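You operate a simulated robot arm through the tools that you are given. There is no shell and no other tool. Be economical: measure what you need, move in short steps, check, and stop when the job is done.

Carry out the task below with a simulated two-armed robot. There is one attempt and no reset: what you move stays moved.

## Task
Take the grey rag from the top of the steel table and lay it out flat on the small pallet.

It is judged by the outcome, as a careful person would: the job done as asked, and still so three seconds after it is handed in. It fails if anything else is knocked over, pushed out of place, dropped, spilled or broken.

## Robot
Two 7-joint arms with two-finger parallel grippers on one trunk, on a base that drives. Base frame: it is fixed to the floor where the robot stands at the start and does not move with it; the origin is under the middle of the robot, x ahead of it, y to its left, z up. Lengths are in cm, angles in degrees, forces in N, time in s.
The left shoulder is at the start at [-9.2, 11.9, 82.5], the right one opposite. With the tool pointing down near the work surface each hand reaches from about 16 to 58 cm from the robot's upright axis, wherever it stands, measured 20 degrees to its own side. Places, roughly: small pallet [20, -210, 60]. Payload 3.43 kg a hand.
The TCP of each hand is the grasp point between the finger pads, 3 cm short of the fingertips. In the tool frame z runs along the fingers and y along their closing line. The gripper opens to 9.4 cm. The fingers are 2.8 cm wide and 1 cm thick; the gripper's body (5 by 9.6 cm) begins 5.5 cm behind the TCP.
Orientation is told as [roll, pitch, yaw] about the base's x, y, z axes, in that order, counted from this pose: with the fingers straight down and closing along the base's y, the tool's x points along the base's -x, its y along +y and its z along -z.

## Interface
- The arms move only by the tool jog_arm. It takes "left_rows", "right_rows" or both (then of equal length, played together; a hand with none holds still); each is a list of rows, each an object of numbers (a shift or turn left out is 0, a gripper value left out holds the last): "tx", "ty", "tz": the shift along the tool's x, y, z in cm; "rx", "ry", "rz": the turn, a rotation vector about the tool's x, y, z in degrees; "hand": the finger opening in cm, from 0 to 9.4. In form: [{"tx": .., "ty": .., "tz": .., "rx": .., "ry": .., "rz": .., "hand": ..}, ...]. A call has 1 to 10 rows; each row is the pose to reach, as a shift and turn from the pose commanded when the call began, along the tool's axes at that moment. Each row takes 0.2 s and may step no farther than 5 cm and 8.6 degrees from the row before; otherwise, or with a gripper value out of range, the whole call is refused. A pose out of reach is approached as far as the arm can. The call stops where the force on the tool passes 40 N (or 10 N more than at its start, if that is more) or the arm is blocked; 0.2 s more then pass. The fingers move at their own pace (about 15.3 cm/s each) and stop on an object; they squeeze with about 43 N. The grip force told is the motor's: it shows also when the fingers shut on nothing. Time passes only in rows, and 0.2 s behind the last, so rows that repeat a pose let the fingers close. The reply holds the time, the measured pose of the TCP, the force on the tool along the base axes, the opening and the grip force, in the units named above and with some noise, with the torque about the TCP (base axes, N m) and any sound that the robot's microphone picked up.
- Cameras (640 x 400 px; columns grow to the right, rows downward): "scene" is now at [2.8, -0.05, 152.72]; the picture's right is [0.00, -1.00, 0.00], its down [-0.81, -0.00, -0.59] and it looks along [0.59, 0.00, -0.81] (base axes); focal length 274 px, centre (320, 200). "left" rides on the left gripper at [7.6, -1.4, -10.3] in its tool frame; the picture's right is [0.18, 0.98, 0.00], its down [-0.75, 0.14, -0.64] and it looks along [-0.63, 0.12, 0.77] (tool axes); focal length 243 px, centre (320, 200). "right" rides on the right gripper at [7.6, 1.4, -10.2] in its tool frame; the picture's right is [-0.18, 0.98, 0.00], its down [-0.75, -0.14, -0.64] and it looks along [-0.63, -0.12, 0.77] (tool axes); focal length 243 px, centre (320, 200). There is no depth. A picture from a camera that has moved, and an enlarged one, comes with that camera's place and axes in the base frame and with its lens.
- camera(camera): a new picture of that camera. It takes no simulated time.
- move_column(by): slides the trunk up (or, below 0, down) by that many cm; the arms and the scene camera ride with it, the base frame stays. It gives what a move gives, with no picture.
- drive_base(legs): drives the robot by 1 to 6 legs, each [ahead, left, turn to the left] in cm, cm and degrees, along the robot's own axes; the way and the turn of a leg run together, so that a leg with both is an arc; at most 150 cm and 180 degrees a leg. The arms and the cameras ride along, it lands a little off, and it stops where it bumps. It gives what a move gives.
- aim_head(pan, tilt): turns the head with the scene camera to pan (to the left, within 143 degrees either way) and tilt (down, from -29 to 69), counted from straight ahead of the robot. It gives what a move gives.
- inspect(camera, box): a new picture of the part [left, top, right, bottom] of that camera's present view, enlarged. It takes no simulated time.
- job_done(): hands the job in; it is judged then, once.

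Work in short steps. Places have to be worked out from the pictures, the camera data and where the tool is seen: move nearer, look again, correct. Check each grasp and each placing, and mend what went wrong. You have 120 turns and 88 pictures in all, those below and enlarged ones among them. Open the grippers and draw the arms clear of the work before you hand the job in, unless the task says otherwise; then end with one line.

The tools are called after "Call:" as a command line: name --argument value ..., lists and objects as JSON in quotes. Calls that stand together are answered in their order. jog_arm: Moves the arms, as the interface text tells. Its arguments: {"type":"object","properties":{"left_rows":{"type":"array"},"right_rows":{"type":"array"}},"required":[]} The other tools are called the same way: move_column (by) slides the trunk up or down; drive_base (legs) drives the base; aim_head (pan, tilt) turns the head that bears the scene camera; camera (camera) takes a picture; inspect (camera, box) takes an enlarged picture of a part of a camera's view; job_done () hands the job in.

At the start:

```text
t: 0.0
left_eef_pos: [36.92, 22.1, 94.15]
left_orientation: [0.0, 0.0, 0.0]
left_ft_force: [1.1, 0.1, 0.4]
left_torque: [0.04, -0.02, -0.02]
left_grip_width: 9.44
left_finger_force: 0.1
right_eef_pos: [28.42, -8.66, 101.12]
right_orientation: [0.0, 0.0, 0.0]
right_ft_force: [-0.6, 0.3, -0.4]
right_torque: [0.0, 0.0, 0.02]
right_grip_width: 9.37
right_finger_force: 0.1
trunk travel left (down, up): [-25.0, 8.5]
robot x, y, heading: [-0.19, -0.05, 0.0]
head pan, tilt: [0.2, 53.8]
```

scene: 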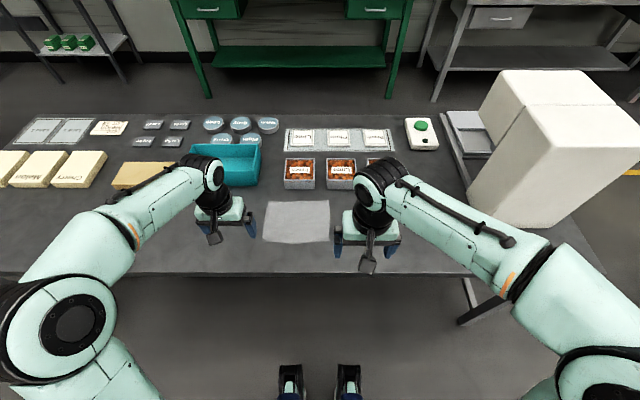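
right: 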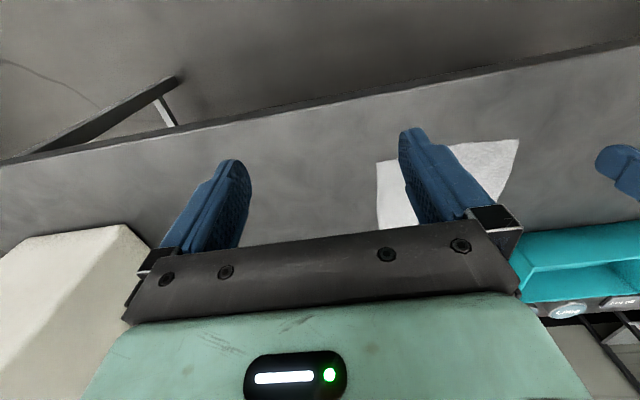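
left: 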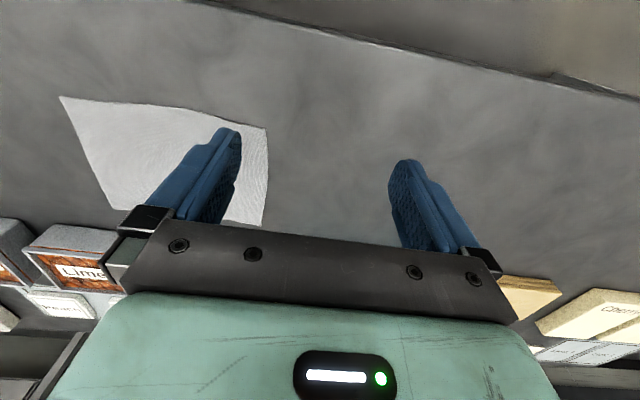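

The rag looks to be about 20 x 15.5 cm, centred near [48, 7] on a table at z≈79. Next I look at the pallet area and take an enlarged view of the rag.

Call:
inspect --camera "scene" --box '[180, 100, 420, 280]'

Call:
aim_head --pan -85 --tilt 25

Call:
camera --camera "scene"

```text
2.22 times, centred on (300, 190) of scene
camera zoom: at [2.8, -0.05, 152.72], right [0.0, -1.0, 0.0], down [-0.81, 0.0, -0.59], along [0.59, 0.0, -0.81], focal length 610 px, centre (364, 222)
```

zoom: 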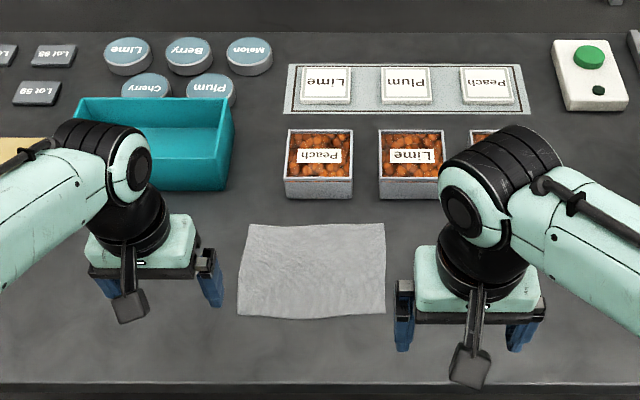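

```text
t: 1.6
left_eef_pos: [36.89, 22.03, 94.06]
left_orientation: [0.0, 0.1, -0.1]
left_ft_force: [-0.2, -0.4, 0.7]
left_torque: [-0.02, 0.01, 0.02]
left_grip_width: 9.37
left_finger_force: 0.1
right_eef_pos: [28.43, -8.83, 101.26]
right_orientation: [0.0, 0.0, 0.1]
right_ft_force: [0.1, 0.8, 0.1]
right_torque: [0.02, -0.01, 0.02]
right_grip_width: 9.38
right_finger_force: 0.1
trunk travel left (down, up): [-25.0, 8.5]
robot x, y, heading: [-0.18, -0.3, 0.1]
head pan, tilt: [-85.0, 25.0]
```

```text
83 pictures are left
camera scene: at [-3.72, -9.25, 156.97], right [-1.0, -0.09, 0.0], down [-0.04, 0.42, -0.91], along [0.08, -0.9, -0.42], focal length 274 px, centre (320, 200)
```

scene: 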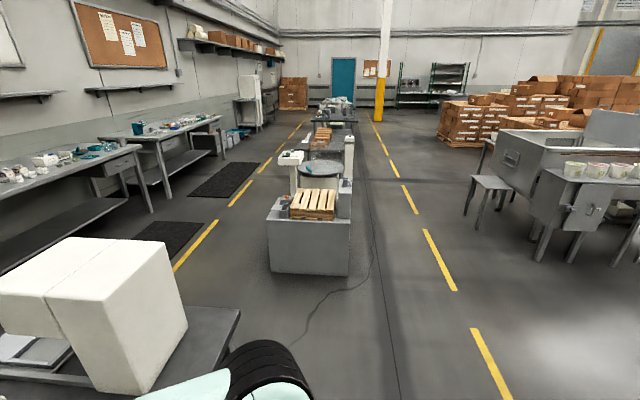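

Call:
inspect --camera "scene" --box '[240, 130, 400, 290]'

```text
2.50 times, centred on (320, 210) of scene
camera zoom: at [-3.72, -9.25, 156.97], right [-1.0, -0.09, 0.0], down [-0.04, 0.42, -0.91], along [0.08, -0.9, -0.42], focal length 686 px, centre (320, 175)
```

zoom: 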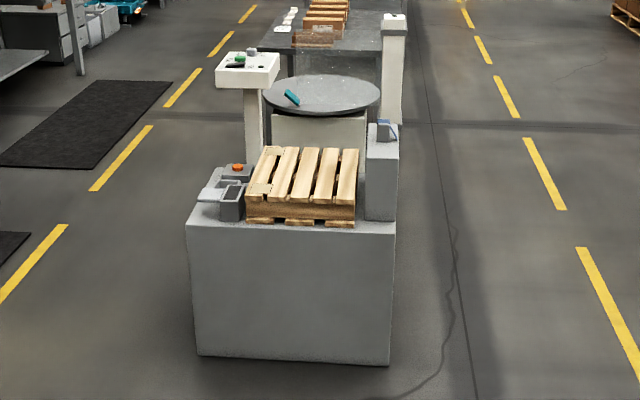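

The pallet sits on a plinth, and its slats run along y. I plan to pinch the rag's two near corners, left hand over the left edge and right hand over the right, so I bring both hands above those corners at z≈88 with a narrower opening.

Call:
jog_arm --left_rows '[{"tx": -2, "ty": -2, "tz": 2, "hand": 4}, {"tx": -4, "ty": -4, "tz": 4}, {"tx": -5.4, "ty": -5.7, "tz": 6}, {"tx": -5.4, "ty": -5.7, "tz": 6}, {"tx": -5.4, "ty": -5.7, "tz": 6}]' --right_rows '[{"tx": -3, "ty": 1.3, "tz": 2.6, "hand": 4}, {"tx": -6, "ty": 2.6, "tz": 5.2}, {"tx": -9, "ty": 3.9, "tz": 8}, {"tx": -12, "ty": 5.2, "tz": 11}, {"tx": -13.9, "ty": 6.4, "tz": 13.2}]'

Call:
camera --camera "left"

Call:
camera --camera "right"

```text
t: 2.8
left_eef_pos: [42.15, 16.5, 88.07]
left_orientation: [-0.1, 0.0, 0.0]
left_ft_force: [-0.4, 0.0, -0.3]
left_torque: [0.01, -0.03, -0.01]
left_grip_width: 3.98
left_finger_force: 0.1
right_eef_pos: [42.47, -2.23, 88.03]
right_orientation: [0.0, 0.1, 0.0]
right_ft_force: [0.4, 0.1, -0.4]
right_torque: [0.02, 0.03, -0.01]
right_grip_width: 4.0
right_finger_force: 0.0
trunk travel left (down, up): [-25.0, 8.5]
robot x, y, heading: [0.18, -0.07, -0.2]
head pan, tilt: [-85.0, 25.0]
```

```text
81 pictures are left
camera left: at [34.56, 15.13, 98.37], right [-0.18, 0.98, 0.0], down [0.75, 0.14, 0.64], along [0.63, 0.12, -0.77], focal length 243 px, centre (320, 200)
```

left: 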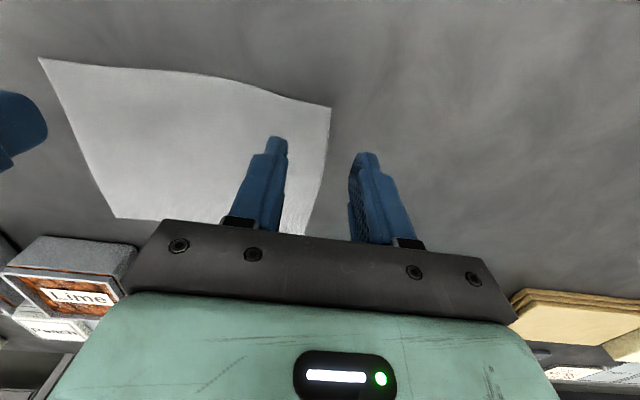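

```text
80 pictures are left
camera right: at [34.66, -0.66, 98.3], right [0.18, 0.98, 0.0], down [0.75, -0.14, 0.64], along [0.63, -0.12, -0.77], focal length 243 px, centre (320, 200)
```

right: 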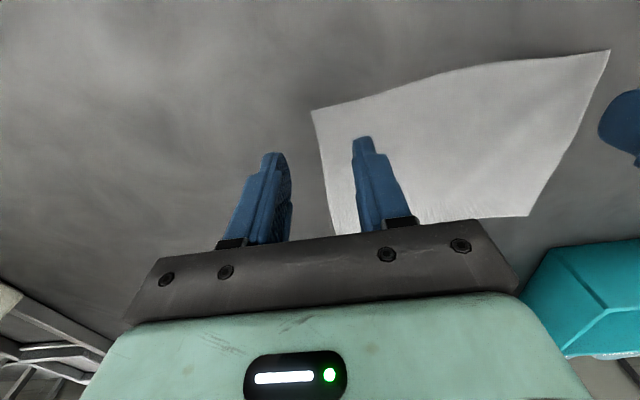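

The near corners work out to (40.9, 17.1) and (41.2, -2.6), and the fingers straddle the side edges well. Next I descend with the opening at 3 cm, ending in small steps to feel the table.

Call:
jog_arm --left_rows '[{"tz": 2, "hand": 3}, {"tz": 4}, {"tz": 5}, {"tz": 5.3}]' --right_rows '[{"tz": 2, "hand": 3}, {"tz": 4}, {"tz": 5}, {"tz": 5.3}]'

```text
t: 3.8
left_eef_pos: [42.27, 16.35, 83.21]
left_orientation: [0.0, -0.2, 0.1]
left_ft_force: [0.5, 0.0, 12.4]
left_torque: [-0.23, 0.07, 0.02]
left_grip_width: 2.95
left_finger_force: 0.1
right_eef_pos: [42.4, -2.27, 83.15]
right_orientation: [0.2, -0.4, -0.1]
right_ft_force: [-0.3, -0.3, 21.3]
right_torque: [0.41, 0.16, 0.01]
right_grip_width: 2.99
right_finger_force: 0.1
trunk travel left (down, up): [-25.0, 8.5]
robot x, y, heading: [-0.03, 0.13, 0.3]
head pan, tilt: [-85.0, 25.0]
```

Both hands touch at TCP z≈83.2, so the table is at about 80, and each is pressing 12–20 N. I close the fingers here.

Call:
jog_arm --left_rows '[{"hand": 1.5}, {"hand": 0}, {"hand": 0}, {"hand": 0}]' --right_rows '[{"hand": 1.5}, {"hand": 0}, {"hand": 0}, {"hand": 0}]'

Call:
camera --camera "left"

Call:
camera --camera "right"

```text
t: 4.8
left_eef_pos: [42.16, 16.08, 83.17]
left_orientation: [-0.3, -0.3, -0.3]
left_ft_force: [1.8, -21.6, 20.1]
left_torque: [-0.77, 0.14, 0.16]
left_grip_width: 0.22
left_finger_force: 37.0
right_eef_pos: [42.16, -1.78, 83.2]
right_orientation: [0.5, -0.4, 0.3]
right_ft_force: [2.8, 23.4, 30.5]
right_torque: [0.85, 0.09, -0.15]
right_grip_width: 0.2
right_finger_force: 37.0
trunk travel left (down, up): [-25.0, 8.5]
robot x, y, heading: [-0.16, -0.53, -0.2]
head pan, tilt: [-85.0, 25.0]
```

```text
79 pictures are left
camera left: at [34.39, 14.8, 93.32], right [-0.18, 0.98, -0.01], down [0.75, 0.14, 0.64], along [0.63, 0.11, -0.76], focal length 243 px, centre (320, 200)
```

left: 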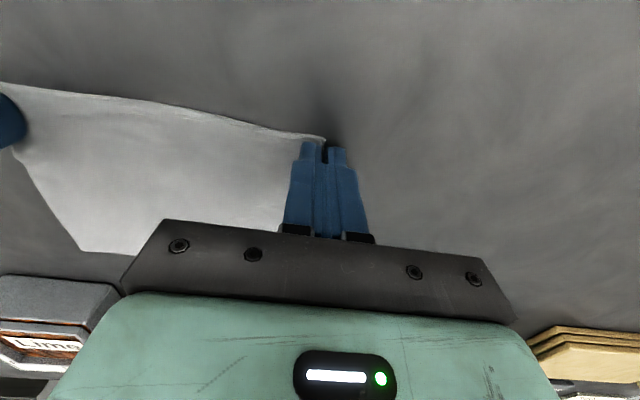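

```text
78 pictures are left
camera right: at [34.45, -0.43, 93.35], right [0.18, 0.98, 0.01], down [0.75, -0.14, 0.65], along [0.64, -0.11, -0.76], focal length 243 px, centre (320, 200)
```

right: 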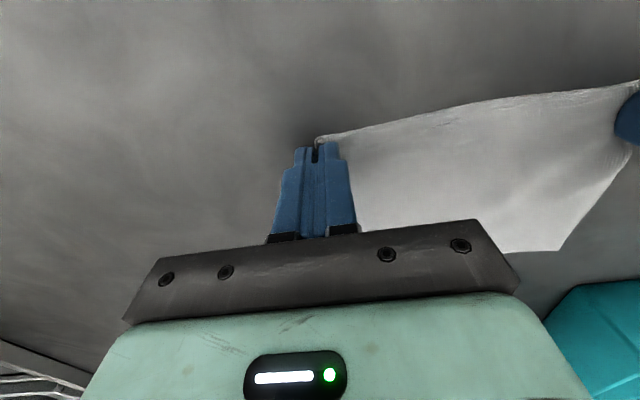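

Both corners are held, with the cloth taut at about 20 N. I ease the hands inward by 0.8 cm each and lift.

Call:
jog_arm --left_rows '[{"ty": -0.6, "tz": -1}, {"ty": -0.8, "tz": -3}, {"ty": -0.8, "tz": -6}, {"ty": -0.8, "tz": -9}, {"ty": -0.8, "tz": -12}, {"ty": -0.8, "tz": -15}, {"ty": -0.8, "tz": -18}, {"ty": -0.8, "tz": -20}, {"ty": -0.8, "tz": -20}]' --right_rows '[{"ty": 0.6, "tz": -1}, {"ty": 0.8, "tz": -3}, {"ty": 0.8, "tz": -6}, {"ty": 0.8, "tz": -9}, {"ty": 0.8, "tz": -12}, {"ty": 0.8, "tz": -15}, {"ty": 0.8, "tz": -18}, {"ty": 0.8, "tz": -20}, {"ty": 0.8, "tz": -20}]'

Call:
aim_head --pan 0 --tilt 54

Call:
camera --camera "scene"

Call:
camera --camera "left"

```text
t: 6.8
left_eef_pos: [42.33, 15.62, 102.9]
left_orientation: [0.0, 0.0, 0.0]
left_ft_force: [-0.1, -3.7, -0.4]
left_torque: [-0.12, 0.01, 0.03]
left_grip_width: 0.21
left_finger_force: 36.2
right_eef_pos: [42.36, -1.51, 102.8]
right_orientation: [0.0, 0.0, 0.0]
right_ft_force: [0.4, 3.0, -0.3]
right_torque: [0.1, -0.02, -0.02]
right_grip_width: 0.21
right_finger_force: 37.0
trunk travel left (down, up): [-25.0, 8.5]
robot x, y, heading: [0.35, -0.03, -0.2]
head pan, tilt: [-85.0, 25.0]
```

```text
t: 8.4
left_eef_pos: [42.26, 15.69, 102.95]
left_orientation: [0.0, 0.0, 0.0]
left_ft_force: [0.0, -3.1, -1.0]
left_torque: [-0.1, 0.01, 0.05]
left_grip_width: 0.21
left_finger_force: 36.8
right_eef_pos: [42.24, -1.44, 102.84]
right_orientation: [-0.1, -0.1, 0.0]
right_ft_force: [0.4, 3.9, -1.2]
right_torque: [0.11, -0.01, -0.01]
right_grip_width: 0.2
right_finger_force: 36.8
trunk travel left (down, up): [-25.0, 8.5]
robot x, y, heading: [-0.19, -0.18, 0.2]
head pan, tilt: [0.0, 54.0]
```

```text
77 pictures are left
camera scene: at [2.78, -0.08, 152.7], right [0.0, -1.0, 0.0], down [-0.81, 0.0, -0.59], along [0.59, 0.0, -0.81], focal length 274 px, centre (320, 200)
```

scene: 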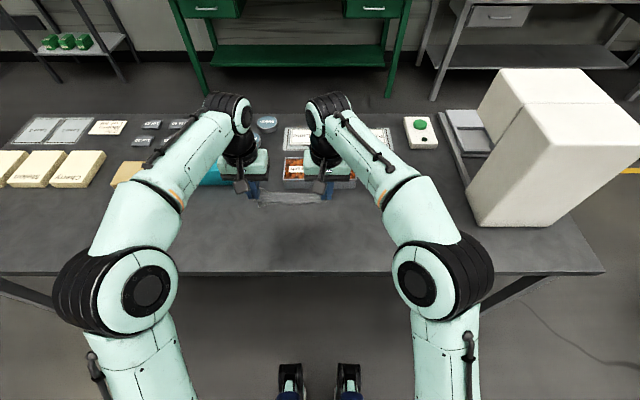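

```text
76 pictures are left
camera left: at [34.69, 14.33, 113.13], right [-0.18, 0.98, 0.0], down [0.75, 0.14, 0.64], along [0.63, 0.12, -0.77], focal length 243 px, centre (320, 200)
```

left: 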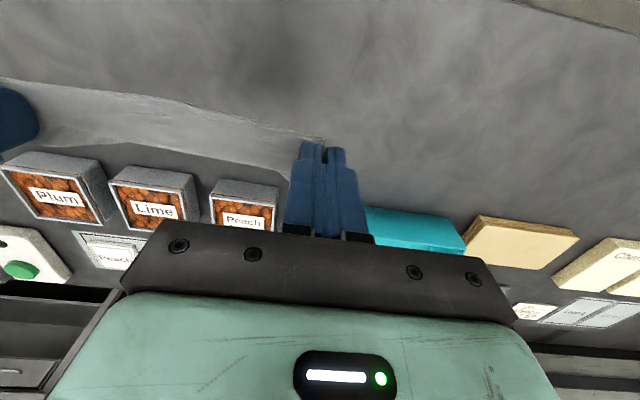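

The rag hangs freely from both hands, clear of the table. Before backing away I check behind the robot.

Call:
aim_head --pan -140 --tilt 35

Call:
camera --camera "scene"

```text
t: 10.6
left_eef_pos: [42.34, 15.57, 102.91]
left_orientation: [0.0, 0.0, -0.1]
left_ft_force: [-0.2, -3.7, 0.0]
left_torque: [-0.1, 0.0, 0.06]
left_grip_width: 0.25
left_finger_force: 36.7
right_eef_pos: [42.36, -1.48, 102.79]
right_orientation: [0.0, 0.1, 0.0]
right_ft_force: [0.6, 4.2, -0.4]
right_torque: [0.07, 0.0, -0.03]
right_grip_width: 0.16
right_finger_force: 36.4
trunk travel left (down, up): [-25.0, 8.5]
robot x, y, heading: [0.02, -0.25, -0.1]
head pan, tilt: [-140.0, 35.0]
```

```text
75 pictures are left
camera scene: at [-11.27, -5.74, 155.39], right [-0.64, 0.77, 0.0], down [0.44, 0.37, -0.82], along [-0.63, -0.53, -0.57], focal length 274 px, centre (320, 200)
```

scene: 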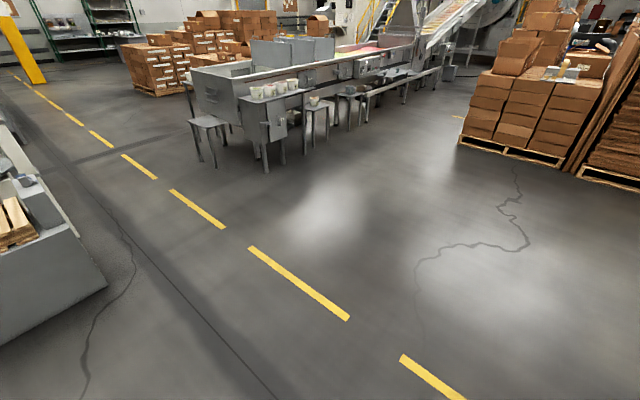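

There is plenty of open floor behind. I back off 50 cm, turn right 90°, and drive about 90 cm along −y with the head facing ahead.

Call:
drive_base --legs '[[-50, 0, 0], [0, 0, -90], [90, 0, 0]]'

Call:
aim_head --pan 20 --tilt 45

Call:
camera --camera "scene"

```text
t: 21.6
left_eef_pos: [-32.64, -130.02, 102.88]
left_orientation: [0.0, 0.0, -88.9]
left_ft_force: [-3.1, 0.5, -0.6]
left_torque: [0.02, 0.12, 0.06]
left_grip_width: 0.21
left_finger_force: 36.8
right_eef_pos: [-49.8, -130.09, 102.82]
right_orientation: [0.0, 0.1, -88.8]
right_ft_force: [4.0, 0.1, -0.4]
right_torque: [0.03, -0.1, -0.01]
right_grip_width: 0.18
right_finger_force: 36.2
trunk travel left (down, up): [-25.0, 8.5]
robot x, y, heading: [-49.06, -87.92, -88.6]
head pan, tilt: [-140.0, 35.0]
```

```text
t: 24.1
left_eef_pos: [-32.55, -129.99, 102.93]
left_orientation: [0.0, 0.0, -89.0]
left_ft_force: [-3.5, -0.1, -0.7]
left_torque: [-0.02, 0.14, 0.1]
left_grip_width: 0.21
left_finger_force: 36.8
right_eef_pos: [-49.74, -130.3, 102.72]
right_orientation: [0.1, 0.0, -89.0]
right_ft_force: [3.3, 0.2, -0.7]
right_torque: [0.02, -0.09, 0.05]
right_grip_width: 0.19
right_finger_force: 36.5
trunk travel left (down, up): [-25.0, 8.5]
robot x, y, heading: [-49.35, -88.15, -88.7]
head pan, tilt: [20.0, 45.0]
```

```text
74 pictures are left
camera scene: at [-46.44, -91.18, 153.91], right [-0.93, -0.36, 0.0], down [-0.25, 0.66, -0.71], along [0.25, -0.66, -0.71], focal length 274 px, centre (320, 200)
```

scene: 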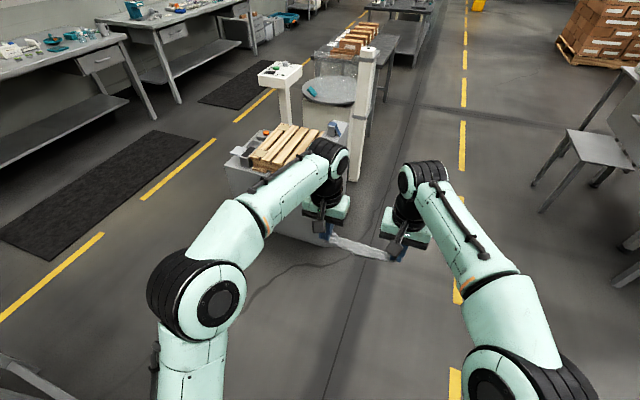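

The robot is at (-49, -88) heading -88.7°. I drive ahead 25 cm, slide left 61 cm to line up with the pallet, and trim the heading.

Call:
drive_base --legs '[[25, 0, -1.2], [0, 61, 0]]'

Call:
aim_head --pan 0 --tilt 45

Call:
camera --camera "scene"

Call:
camera --camera "right"

```text
t: 31.4
left_eef_pos: [28.64, -154.75, 102.91]
left_orientation: [0.0, 0.0, -89.4]
left_ft_force: [-3.7, -0.5, -0.4]
left_torque: [-0.01, 0.13, 0.05]
left_grip_width: 0.21
left_finger_force: 36.9
right_eef_pos: [11.42, -154.86, 102.73]
right_orientation: [-0.1, 0.0, -89.6]
right_ft_force: [4.1, -0.2, -0.9]
right_torque: [0.01, -0.11, 0.02]
right_grip_width: 0.17
right_finger_force: 36.5
trunk travel left (down, up): [-25.0, 8.5]
robot x, y, heading: [12.42, -112.7, -89.4]
head pan, tilt: [20.0, 45.0]
```

```text
t: 32.2
left_eef_pos: [28.6, -154.68, 103.0]
left_orientation: [0.0, -0.1, -89.5]
left_ft_force: [-2.6, -0.9, 0.3]
left_torque: [-0.03, 0.09, 0.04]
left_grip_width: 0.2
left_finger_force: 37.0
right_eef_pos: [11.38, -154.78, 102.66]
right_orientation: [0.0, 0.1, -89.4]
right_ft_force: [2.6, 0.5, -0.3]
right_torque: [0.01, -0.08, 0.01]
right_grip_width: 0.19
right_finger_force: 36.3
trunk travel left (down, up): [-25.0, 8.5]
robot x, y, heading: [12.5, -112.5, -89.6]
head pan, tilt: [0.0, 45.0]
```

```text
73 pictures are left
camera scene: at [12.47, -116.36, 153.91], right [-1.0, -0.01, 0.0], down [-0.01, 0.71, -0.71], along [0.01, -0.71, -0.71], focal length 274 px, centre (320, 200)
```

scene: 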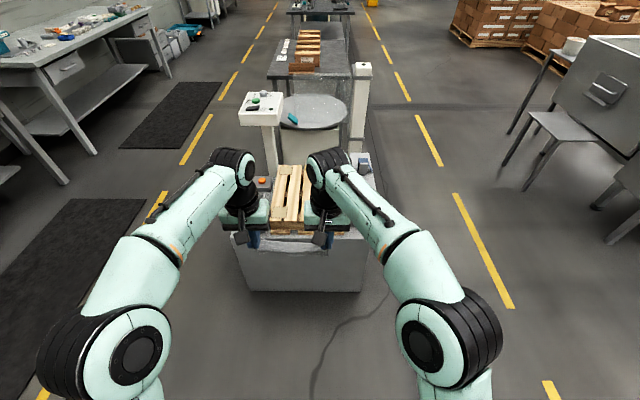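

```text
72 pictures are left
camera right: at [12.83, -147.08, 113.03], right [0.98, -0.17, 0.0], down [-0.13, -0.76, 0.64], along [-0.11, -0.63, -0.77], focal length 243 px, centre (320, 200)
```

right: 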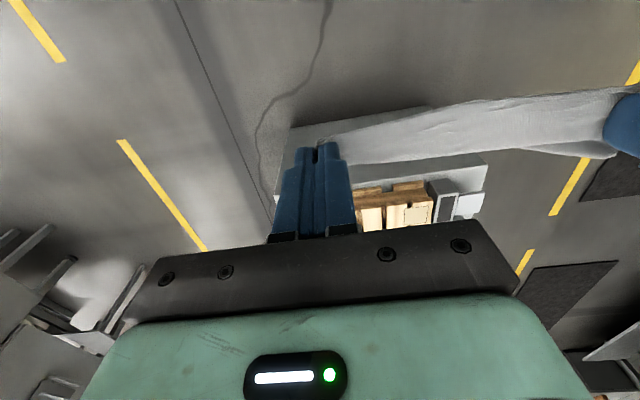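

The plinth's front face is confirmed at y≈-194, and the rag hangs well above it. I drive ahead 37 cm and look again.

Call:
drive_base --legs '[[37, 0, -0.4]]'

Call:
camera --camera "scene"

Call:
camera --camera "right"

Call:
camera --camera "left"

```text
t: 34.6
left_eef_pos: [28.5, -192.12, 102.89]
left_orientation: [0.0, -0.1, -89.8]
left_ft_force: [-2.5, 0.1, 0.6]
left_torque: [0.02, 0.1, 0.05]
left_grip_width: 0.22
left_finger_force: 36.4
right_eef_pos: [11.52, -191.98, 102.77]
right_orientation: [0.0, -0.1, -89.9]
right_ft_force: [3.9, 0.0, 0.1]
right_torque: [0.01, -0.09, 0.03]
right_grip_width: 0.17
right_finger_force: 36.7
trunk travel left (down, up): [-25.0, 8.5]
robot x, y, heading: [12.62, -149.85, -90.0]
head pan, tilt: [0.0, 45.0]
```

```text
71 pictures are left
camera scene: at [12.64, -153.69, 153.91], right [-1.0, 0.0, 0.0], down [0.0, 0.71, -0.71], along [0.0, -0.71, -0.71], focal length 274 px, centre (320, 200)
```

scene: 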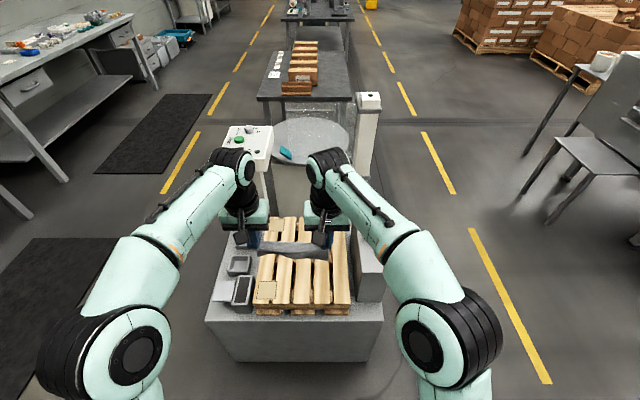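

```text
70 pictures are left
camera right: at [12.76, -184.39, 113.02], right [0.98, -0.18, 0.0], down [-0.14, -0.75, 0.64], along [-0.12, -0.63, -0.77], focal length 243 px, centre (320, 200)
```

right: 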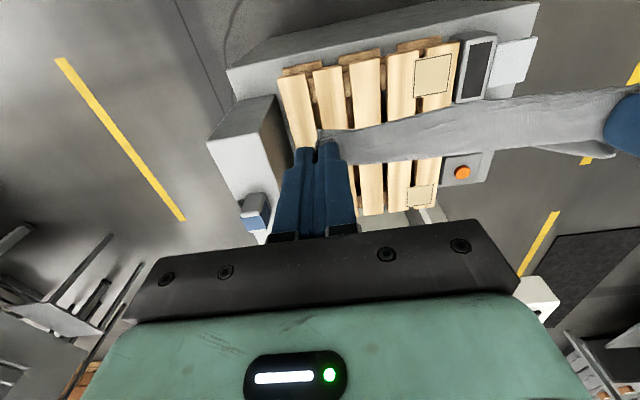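

```text
69 pictures are left
camera left: at [27.01, -184.45, 113.12], right [0.98, 0.19, 0.0], down [0.14, -0.75, 0.64], along [0.12, -0.63, -0.77], focal length 243 px, centre (320, 200)
```

left: 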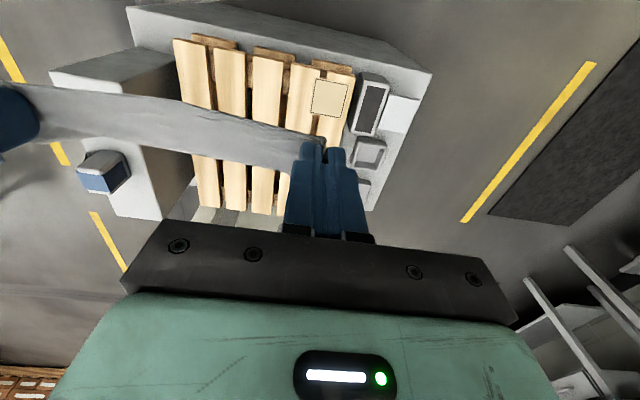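

Triangulating from the wrist views, the pallet top is at z≈59.7, spanning x 2…36 and y -195…-237. The post at the right stands outside x<-1. I tilt the head down to check the clearance between the base and the plinth.

Call:
aim_head --pan 0 --tilt 68

Call:
camera --camera "scene"

```text
t: 35.4
left_eef_pos: [28.54, -192.18, 102.95]
left_orientation: [0.0, 0.0, -89.9]
left_ft_force: [-3.0, -0.5, -0.8]
left_torque: [-0.02, 0.1, 0.06]
left_grip_width: 0.19
left_finger_force: 36.2
right_eef_pos: [11.43, -192.1, 102.77]
right_orientation: [0.2, 0.0, -89.9]
right_ft_force: [3.1, 0.2, -0.5]
right_torque: [0.0, -0.07, -0.01]
right_grip_width: 0.2
right_finger_force: 36.5
trunk travel left (down, up): [-25.0, 8.5]
robot x, y, heading: [12.6, -149.89, -90.0]
head pan, tilt: [0.0, 68.0]
```

```text
68 pictures are left
camera scene: at [12.64, -151.2, 151.1], right [-1.0, 0.0, 0.0], down [0.0, 0.93, -0.38], along [0.0, -0.38, -0.93], focal length 274 px, centre (320, 200)
```

scene: 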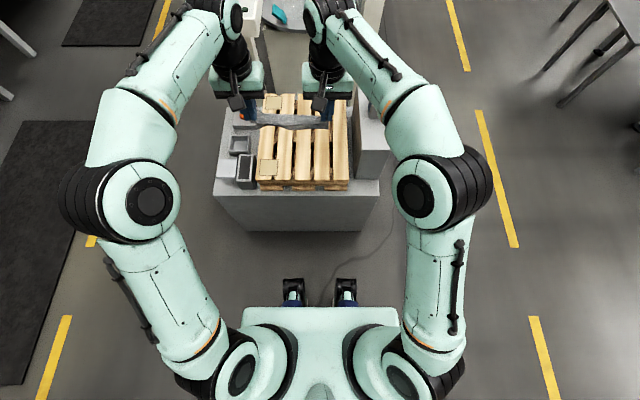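

The base's front is about 26 cm short of the plinth. I advance 17 cm and then lower the trunk 20 cm.

Call:
drive_base --legs '[[17, 0, 0]]'

Call:
camera --camera "scene"

Call:
camera --camera "right"

```text
t: 36.9
left_eef_pos: [28.55, -206.31, 102.95]
left_orientation: [-0.1, 0.0, -89.6]
left_ft_force: [-1.4, -0.4, -1.1]
left_torque: [-0.03, 0.05, 0.05]
left_grip_width: 0.21
left_finger_force: 36.7
right_eef_pos: [11.66, -206.31, 102.79]
right_orientation: [0.1, 0.0, -89.7]
right_ft_force: [1.9, 0.8, 0.2]
right_torque: [-0.04, -0.08, 0.04]
right_grip_width: 0.16
right_finger_force: 36.9
trunk travel left (down, up): [-25.0, 8.5]
robot x, y, heading: [12.35, -164.14, -89.6]
head pan, tilt: [0.0, 68.0]
stopped in leg 1: the robot was blocked; the commanded pose is now the measured one
```

```text
67 pictures are left
camera scene: at [12.69, -165.37, 151.1], right [-1.0, 0.0, 0.0], down [0.0, 0.93, -0.37], along [0.0, -0.37, -0.93], focal length 274 px, centre (320, 200)
```

scene: 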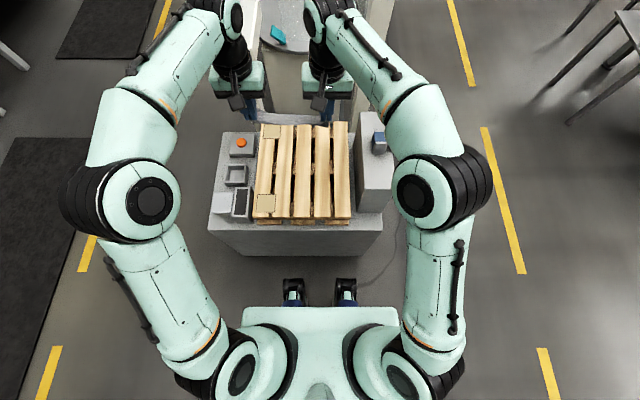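

```text
66 pictures are left
camera right: at [12.93, -198.53, 113.03], right [0.98, -0.18, 0.0], down [-0.14, -0.75, 0.64], along [-0.11, -0.63, -0.77], focal length 243 px, centre (320, 200)
```

right: 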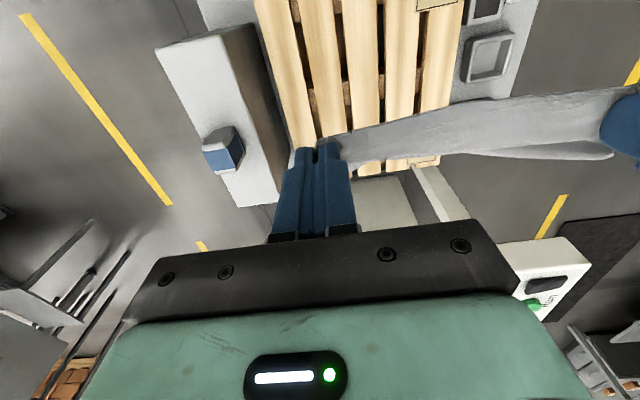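

The base bumped something at y=-164, but the plinth looks unmoved. I back off 1.5 cm and lower the trunk in two stages.

Call:
drive_base --legs '[[-1.5, 0, -0.4]]'

Call:
move_column --by -12

Call:
camera --camera "scene"

Call:
camera --camera "right"

Call:
camera --camera "left"

```text
t: 37.6
left_eef_pos: [28.36, -204.98, 102.9]
left_orientation: [-0.2, 0.0, -90.2]
left_ft_force: [-2.4, 0.3, -0.2]
left_torque: [-0.01, 0.05, 0.02]
left_grip_width: 0.22
left_finger_force: 36.4
right_eef_pos: [11.29, -204.84, 102.8]
right_orientation: [0.1, 0.0, -90.1]
right_ft_force: [2.5, 0.3, 0.0]
right_torque: [0.01, -0.08, 0.02]
right_grip_width: 0.18
right_finger_force: 36.3
trunk travel left (down, up): [-25.0, 8.5]
robot x, y, heading: [12.76, -162.73, -90.2]
head pan, tilt: [0.0, 68.0]
```

```text
t: 39.1
left_eef_pos: [28.31, -204.9, 90.94]
left_orientation: [-0.2, -0.1, -90.1]
left_ft_force: [-1.8, -1.3, 0.0]
left_torque: [0.03, 0.07, 0.04]
left_grip_width: 0.22
left_finger_force: 36.9
right_eef_pos: [11.34, -204.76, 90.85]
right_orientation: [0.1, -0.2, -90.1]
right_ft_force: [3.1, 0.8, 0.7]
right_torque: [0.01, -0.08, 0.01]
right_grip_width: 0.16
right_finger_force: 36.7
trunk travel left (down, up): [-13.0, 20.5]
robot x, y, heading: [13.18, -162.6, -90.0]
head pan, tilt: [0.0, 68.0]
```

```text
65 pictures are left
camera scene: at [12.67, -165.08, 139.25], right [-1.0, 0.0, 0.0], down [0.0, 0.93, -0.37], along [0.0, -0.37, -0.93], focal length 274 px, centre (320, 200)
```

scene: 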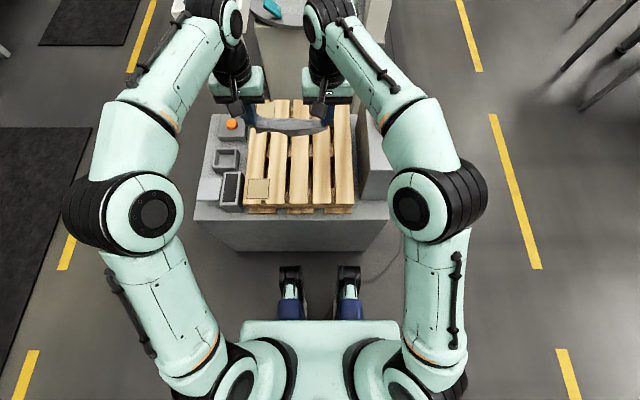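

```text
64 pictures are left
camera right: at [12.68, -197.06, 101.05], right [0.98, -0.19, 0.0], down [-0.14, -0.75, 0.64], along [-0.12, -0.63, -0.77], focal length 243 px, centre (320, 200)
```

right: 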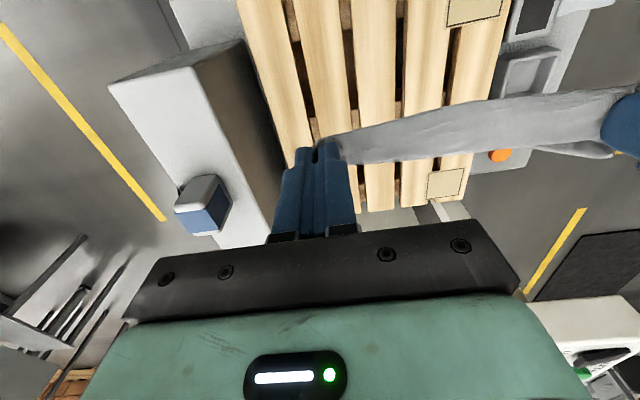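

```text
63 pictures are left
camera left: at [26.85, -197.19, 101.15], right [0.98, 0.18, 0.0], down [0.14, -0.75, 0.64], along [0.12, -0.63, -0.77], focal length 243 px, centre (320, 200)
```

left: 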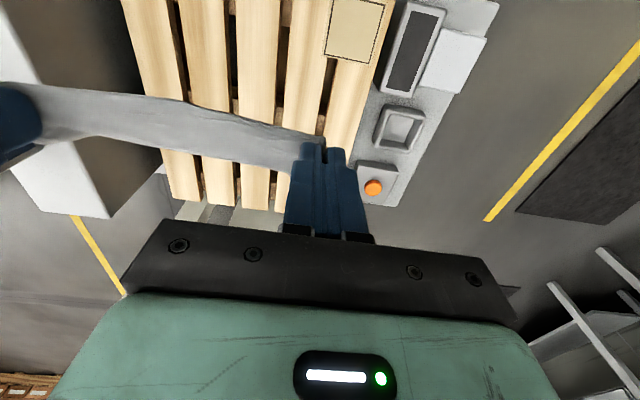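

All is clear, and the rag hangs straight. I lower the trunk 10 cm more, then extend both hands 13 cm forward.

Call:
move_column --by -10

Call:
jog_arm --left_rows '[{"tx": -3}, {"tx": -6}, {"tx": -9}, {"tx": -12}, {"tx": -13}, {"tx": -13}]' --right_rows '[{"tx": -3}, {"tx": -6}, {"tx": -9}, {"tx": -12}, {"tx": -13}, {"tx": -13}]'

Call:
camera --camera "scene"

Call:
camera --camera "right"

Call:
camera --camera "left"

```text
t: 40.5
left_eef_pos: [28.25, -204.94, 80.93]
left_orientation: [-0.2, -0.1, -90.2]
left_ft_force: [-1.8, -0.9, -0.6]
left_torque: [0.02, 0.06, 0.03]
left_grip_width: 0.18
left_finger_force: 37.1
right_eef_pos: [11.27, -204.83, 80.77]
right_orientation: [0.1, 0.0, -90.1]
right_ft_force: [2.3, 0.5, -0.3]
right_torque: [-0.03, -0.06, 0.04]
right_grip_width: 0.2
right_finger_force: 36.8
trunk travel left (down, up): [-3.0, 30.5]
robot x, y, heading: [13.13, -162.71, -90.1]
head pan, tilt: [0.0, 68.0]
```

```text
t: 41.9
left_eef_pos: [27.76, -212.65, 79.93]
left_orientation: [-0.3, 0.0, -90.4]
left_ft_force: [-18.6, 1.3, -0.4]
left_torque: [0.04, 0.56, 0.13]
left_grip_width: 0.22
left_finger_force: 36.8
left hand out of reach, approached as far as the arm can: row 3, 4, 5, 6
right_eef_pos: [9.96, -211.41, 79.28]
right_orientation: [0.3, 0.0, -89.9]
right_ft_force: [18.2, -0.4, 0.3]
right_torque: [-0.01, -0.61, 0.0]
right_grip_width: 0.21
right_finger_force: 36.6
right hand out of reach, approached as far as the arm can: row 2, 3, 4, 5, 6
trunk travel left (down, up): [-3.0, 30.5]
robot x, y, heading: [12.87, -162.64, -90.3]
head pan, tilt: [0.0, 68.0]
```

```text
62 pictures are left
camera scene: at [12.66, -168.32, 128.4], right [-1.0, 0.0, 0.0], down [0.0, 0.93, -0.37], along [0.0, -0.37, -0.93], focal length 274 px, centre (320, 200)
```

scene: 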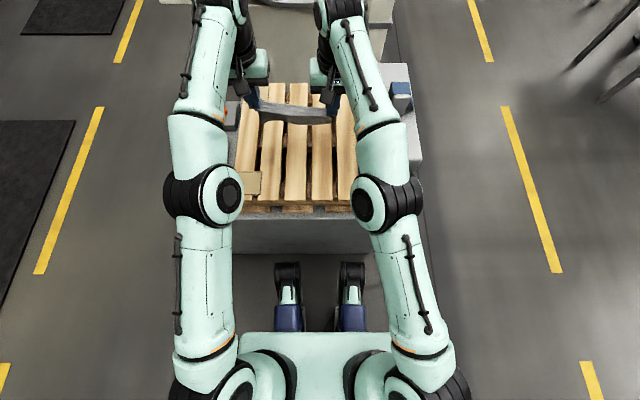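

```text
61 pictures are left
camera right: at [11.23, -203.66, 89.46], right [0.98, -0.18, 0.01], down [-0.14, -0.75, 0.64], along [-0.11, -0.63, -0.77], focal length 243 px, centre (320, 200)
```

right: 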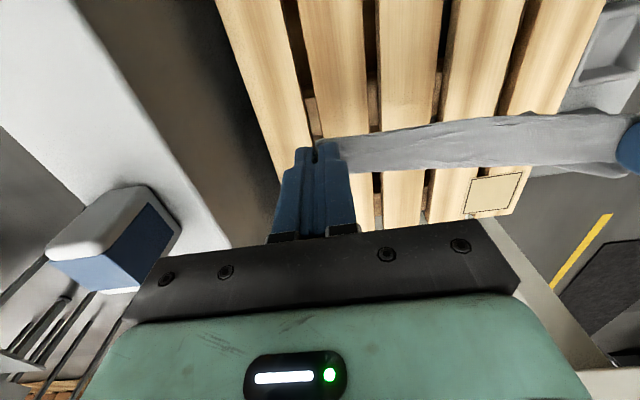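

```text
60 pictures are left
camera left: at [26.41, -204.93, 90.24], right [0.98, 0.18, -0.01], down [0.14, -0.75, 0.64], along [0.11, -0.63, -0.77], focal length 243 px, centre (320, 200)
```

left: 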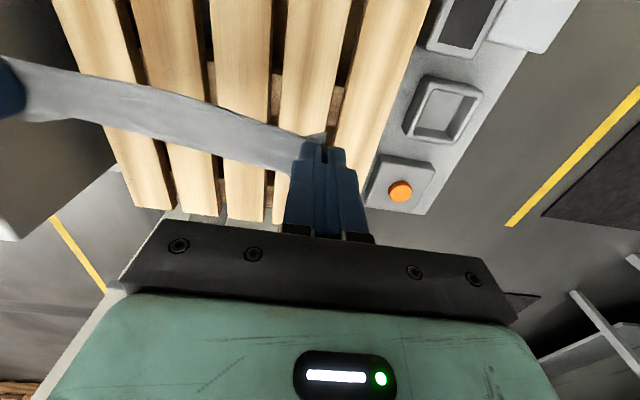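

Reach is poor with the shoulders this low, and the hands were pulled apart a little, tensioning the cloth to 18 N. I retract and bring the hands back to their former spacing. Then I'll raise the trunk and lower with the arms instead.

Call:
jog_arm --left_rows '[{"tx": 3}, {"tx": 6}, {"tx": 6}]' --right_rows '[{"tx": 3}, {"tx": 6}, {"tx": 6}]'

```text
t: 42.6
left_eef_pos: [27.87, -206.89, 80.03]
left_orientation: [-0.4, -0.1, -90.1]
left_ft_force: [-18.8, 1.4, -1.3]
left_torque: [0.03, 0.61, 0.11]
left_grip_width: 0.25
left_finger_force: 36.5
right_eef_pos: [9.83, -205.33, 79.43]
right_orientation: [0.3, 0.0, -90.1]
right_ft_force: [19.8, -1.7, 0.8]
right_torque: [-0.03, -0.61, -0.03]
right_grip_width: 0.18
right_finger_force: 36.1
trunk travel left (down, up): [-3.0, 30.5]
robot x, y, heading: [12.73, -162.8, -90.1]
head pan, tilt: [0.0, 68.0]
```

I re-space the right hand (1 cm in, 1.5 cm forward, 0.6 cm up), then raise the trunk 16 cm.

Call:
jog_arm --right_rows '[{"tx": -0.7, "ty": 0.5, "tz": -0.3}, {"tx": -1.5, "ty": 1.0, "tz": -0.6}, {"tx": -1.5, "ty": 1.0, "tz": -0.6}]'

Call:
move_column --by 16

```text
t: 43.5
left_eef_pos: [28.08, -206.8, 79.98]
left_orientation: [0.0, 0.0, -90.1]
left_ft_force: [-5.2, 0.7, 0.5]
left_torque: [0.0, 0.17, 0.06]
left_grip_width: 0.21
left_finger_force: 36.9
right_eef_pos: [10.73, -206.8, 80.13]
right_orientation: [0.0, 0.0, -90.2]
right_ft_force: [5.8, 0.0, 0.5]
right_torque: [0.03, -0.16, -0.01]
right_grip_width: 0.2
right_finger_force: 36.3
trunk travel left (down, up): [-3.0, 30.5]
robot x, y, heading: [12.7, -162.39, -90.2]
head pan, tilt: [0.0, 68.0]
```

```text
t: 45.3
left_eef_pos: [27.89, -206.78, 95.97]
left_orientation: [0.0, 0.0, -90.2]
left_ft_force: [-2.6, 0.1, 0.2]
left_torque: [-0.03, 0.07, 0.06]
left_grip_width: 0.2
left_finger_force: 36.1
right_eef_pos: [10.88, -206.79, 95.95]
right_orientation: [0.0, 0.1, -90.1]
right_ft_force: [2.3, 0.4, -0.5]
right_torque: [0.01, -0.11, 0.01]
right_grip_width: 0.17
right_finger_force: 37.0
trunk travel left (down, up): [-19.0, 14.5]
robot x, y, heading: [12.95, -162.25, -90.2]
head pan, tilt: [0.0, 68.0]
```

Tension is back to about 3 N. I lower both hands 15 cm with the arms, then move forward 8 cm.

Call:
jog_arm --left_rows '[{"tz": 4}, {"tz": 8}, {"tz": 12}, {"tz": 15}, {"tz": 15, "tx": -3}, {"tz": 15, "tx": -6}, {"tz": 15, "tx": -8}, {"tz": 15, "tx": -8}]' --right_rows '[{"tz": 4}, {"tz": 8}, {"tz": 12}, {"tz": 15}, {"tz": 15, "tx": -3}, {"tz": 15, "tx": -6}, {"tz": 15, "tx": -8}, {"tz": 15, "tx": -8}]'

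Call:
camera --camera "scene"

Call:
camera --camera "left"

```text
t: 47.1
left_eef_pos: [27.87, -214.75, 81.07]
left_orientation: [-0.2, -0.1, -90.2]
left_ft_force: [-3.9, 0.4, -0.1]
left_torque: [-0.01, 0.13, 0.03]
left_grip_width: 0.2
left_finger_force: 37.0
right_eef_pos: [10.68, -214.27, 80.88]
right_orientation: [0.2, 0.0, -90.0]
right_ft_force: [4.2, 0.0, -1.0]
right_torque: [0.0, -0.1, 0.01]
right_grip_width: 0.2
right_finger_force: 36.6
right hand out of reach, approached as far as the arm can: row 7, 8
trunk travel left (down, up): [-19.0, 14.5]
robot x, y, heading: [12.4, -162.81, -89.8]
head pan, tilt: [0.0, 68.0]
```

```text
59 pictures are left
camera scene: at [12.67, -164.09, 145.24], right [-1.0, 0.0, 0.0], down [0.0, 0.93, -0.37], along [0.0, -0.37, -0.93], focal length 274 px, centre (320, 200)
```

scene: 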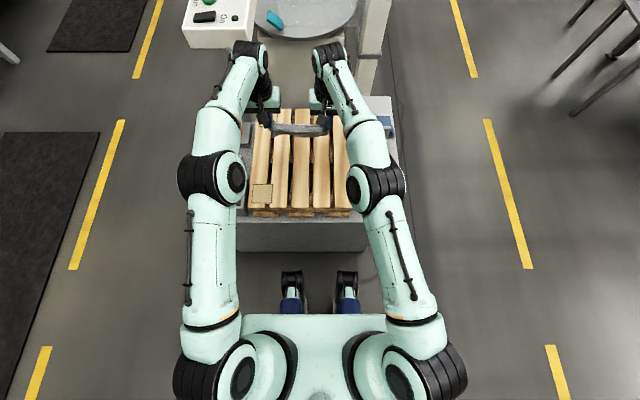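

```text
58 pictures are left
camera left: at [26.39, -207.0, 91.25], right [0.98, 0.18, 0.0], down [0.14, -0.75, 0.64], along [0.11, -0.63, -0.77], focal length 243 px, centre (320, 200)
```

left: 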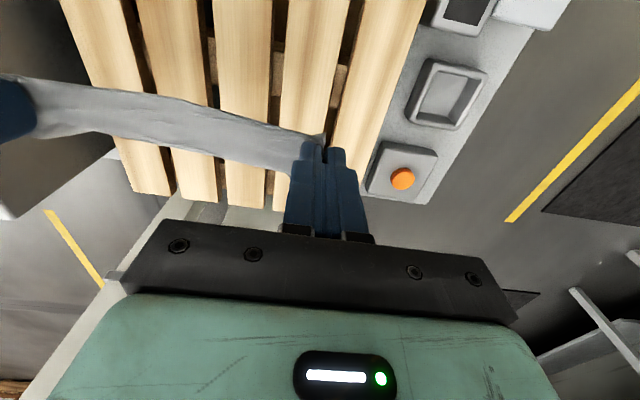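

The right hand's limit here is y≈-214. Raising the shoulders to wrist height gains a few cm, so I raise the trunk 12 cm, lower the arms back, and extend to about -218.

Call:
move_column --by 12

Call:
jog_arm --left_rows '[{"tz": 4}, {"tz": 8}, {"tz": 12}, {"tz": 13}, {"tz": 13, "tx": -1.5}, {"tz": 13, "tx": -3}, {"tz": 13, "tx": -3}]' --right_rows '[{"tz": 4}, {"tz": 8}, {"tz": 12}, {"tz": 13}, {"tz": 13, "tx": -1.7, "ty": 0.2}, {"tz": 13, "tx": -3.4, "ty": 0.2}, {"tz": 13, "tx": -3.4, "ty": 0.2}]'

Call:
camera --camera "scene"

Call:
camera --camera "right"

```text
t: 48.6
left_eef_pos: [27.79, -214.72, 92.88]
left_orientation: [-0.1, 0.0, -90.2]
left_ft_force: [-4.0, 0.1, -0.5]
left_torque: [-0.02, 0.08, 0.04]
left_grip_width: 0.2
left_finger_force: 37.1
right_eef_pos: [10.68, -214.17, 92.92]
right_orientation: [0.1, 0.0, -90.1]
right_ft_force: [3.0, 0.3, 0.4]
right_torque: [-0.02, -0.07, 0.06]
right_grip_width: 0.19
right_finger_force: 36.9
trunk travel left (down, up): [-31.0, 2.5]
robot x, y, heading: [12.76, -162.4, -89.8]
head pan, tilt: [0.0, 68.0]
```

```text
t: 50.2
left_eef_pos: [27.88, -217.73, 80.06]
left_orientation: [-0.2, 0.0, -90.3]
left_ft_force: [-2.1, 1.0, 0.8]
left_torque: [0.01, 0.02, 0.03]
left_grip_width: 0.21
left_finger_force: 36.3
right_eef_pos: [10.94, -217.77, 79.94]
right_orientation: [0.1, 0.1, -90.1]
right_ft_force: [1.8, 0.1, 0.1]
right_torque: [0.01, -0.04, 0.03]
right_grip_width: 0.2
right_finger_force: 36.8
trunk travel left (down, up): [-31.0, 2.5]
robot x, y, heading: [12.81, -162.17, -90.1]
head pan, tilt: [0.0, 68.0]
```

```text
57 pictures are left
camera scene: at [12.67, -163.78, 157.64], right [-1.0, 0.0, 0.0], down [0.0, 0.93, -0.37], along [0.0, -0.37, -0.93], focal length 274 px, centre (320, 200)
```

scene: 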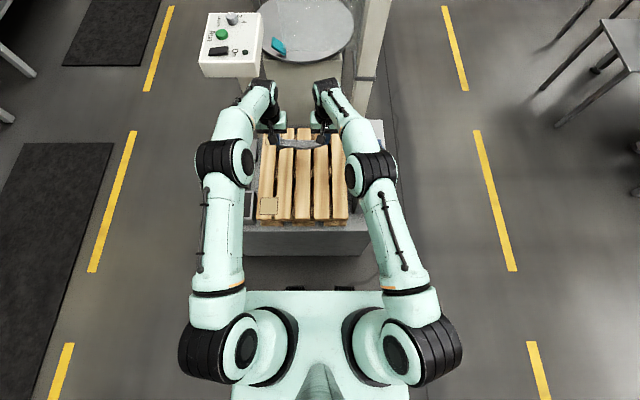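

```text
56 pictures are left
camera right: at [12.28, -210.01, 90.21], right [0.98, -0.19, 0.0], down [-0.14, -0.75, 0.64], along [-0.12, -0.63, -0.77], focal length 243 px, centre (320, 200)
```

right: 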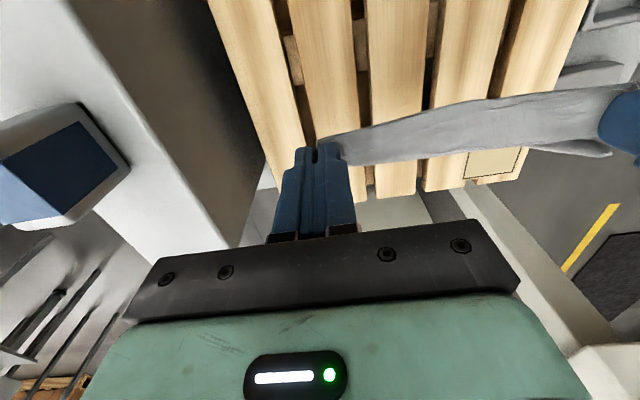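

The hands reached y=-217.8 at z=80. I extend 2 cm more and lower until the hem should just touch, then look.

Call:
jog_arm --left_rows '[{"tz": 1, "tx": -1}, {"tz": 2, "tx": -2}, {"tz": 3.5, "tx": -2}, {"tz": 5, "tx": -2}, {"tz": 5, "tx": -2}]' --right_rows '[{"tz": 1, "tx": -1}, {"tz": 2, "tx": -2}, {"tz": 3.5, "tx": -2}, {"tz": 5, "tx": -2}, {"tz": 5, "tx": -2}]'

Call:
camera --camera "right"

Call:
inspect --camera "scene" --box '[220, 80, 420, 260]'

```text
t: 51.4
left_eef_pos: [27.72, -219.73, 75.02]
left_orientation: [-0.1, -0.2, -90.2]
left_ft_force: [-3.3, 0.8, -1.6]
left_torque: [-0.02, 0.06, 0.02]
left_grip_width: 0.23
left_finger_force: 36.3
right_eef_pos: [10.76, -218.28, 75.08]
right_orientation: [0.1, -0.2, -90.1]
right_ft_force: [2.6, 0.1, 0.4]
right_torque: [0.01, -0.08, 0.03]
right_grip_width: 0.18
right_finger_force: 37.2
right hand out of reach, approached as far as the arm can: row 2, 3, 4, 5
trunk travel left (down, up): [-31.0, 2.5]
robot x, y, heading: [13.03, -162.37, -90.2]
head pan, tilt: [0.0, 68.0]
```

```text
55 pictures are left
camera right: at [12.12, -210.57, 85.39], right [0.98, -0.19, 0.0], down [-0.14, -0.75, 0.64], along [-0.12, -0.63, -0.77], focal length 243 px, centre (320, 200)
```

right: 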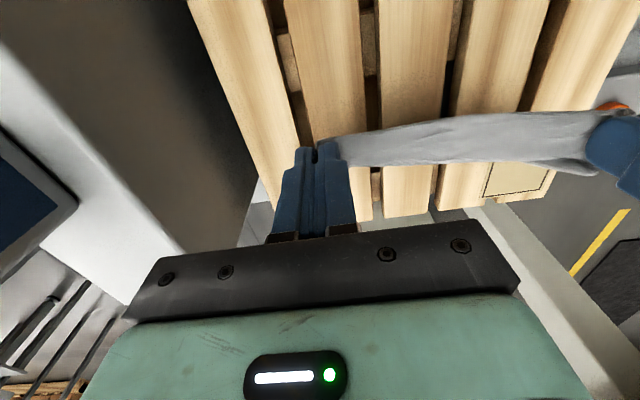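

```text
2.22 times, centred on (320, 170) of scene
camera zoom: at [12.67, -163.82, 157.64], right [-1.0, 0.0, 0.0], down [0.0, 0.93, -0.37], along [0.0, -0.37, -0.93], focal length 610 px, centre (320, 267)
```

zoom: 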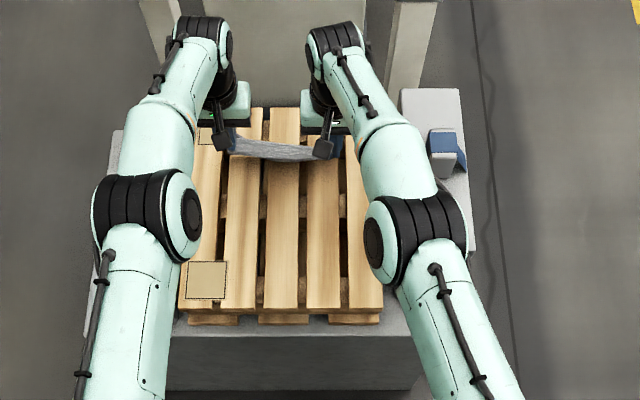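

The hem is at about the slat height. I now lay the rag down by lowering while drawing the hands back along an arc, doing the first half and then looking.

Call:
jog_arm --left_rows '[{"tz": 1, "tx": 2.4}, {"tz": 2, "tx": 5}, {"tz": 3, "tx": 6.5}, {"tz": 4, "tx": 7.9}, {"tz": 5, "tx": 9.2}, {"tz": 6, "tx": 10.4}, {"tz": 6, "tx": 10.4}]' --right_rows '[{"tz": 1, "tx": 2}, {"tz": 2, "tx": 4}, {"tz": 3, "tx": 5.3}, {"tz": 4, "tx": 6.5}, {"tz": 5, "tx": 7.8}, {"tz": 6, "tx": 9}, {"tz": 6, "tx": 9}]'

Call:
camera --camera "right"

Call:
inspect --camera "scene" --box '[220, 80, 420, 260]'

```text
t: 53.0
left_eef_pos: [27.76, -209.35, 68.94]
left_orientation: [-0.2, 0.0, -90.2]
left_ft_force: [-1.7, 0.7, 0.0]
left_torque: [-0.02, 0.05, 0.05]
left_grip_width: 0.2
left_finger_force: 36.5
right_eef_pos: [10.79, -209.28, 69.29]
right_orientation: [0.1, 0.0, -90.1]
right_ft_force: [1.8, -0.1, 0.1]
right_torque: [-0.04, -0.05, 0.01]
right_grip_width: 0.2
right_finger_force: 36.9
trunk travel left (down, up): [-31.0, 2.5]
robot x, y, heading: [13.01, -162.23, -90.2]
head pan, tilt: [0.0, 68.0]
```

```text
53 pictures are left
camera right: at [12.16, -201.5, 79.55], right [0.98, -0.19, 0.0], down [-0.14, -0.75, 0.64], along [-0.12, -0.63, -0.77], focal length 243 px, centre (320, 200)
```

right: 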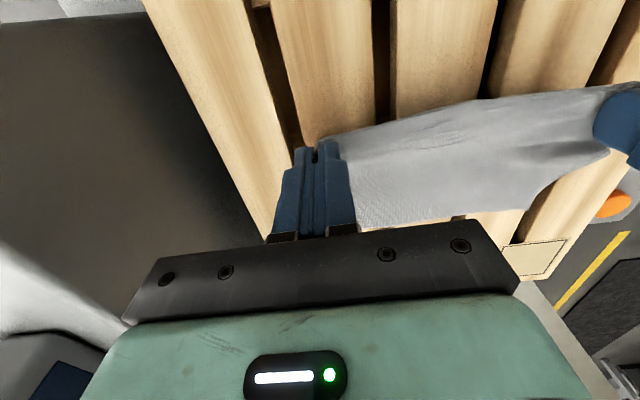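

```text
2.22 times, centred on (320, 170) of scene
camera zoom: at [12.67, -163.84, 157.64], right [-1.0, 0.0, 0.0], down [0.0, 0.93, -0.37], along [0.0, -0.37, -0.93], focal length 610 px, centre (320, 267)
```

zoom: 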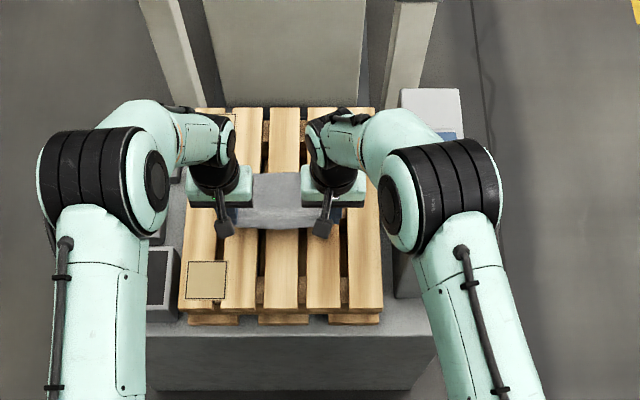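

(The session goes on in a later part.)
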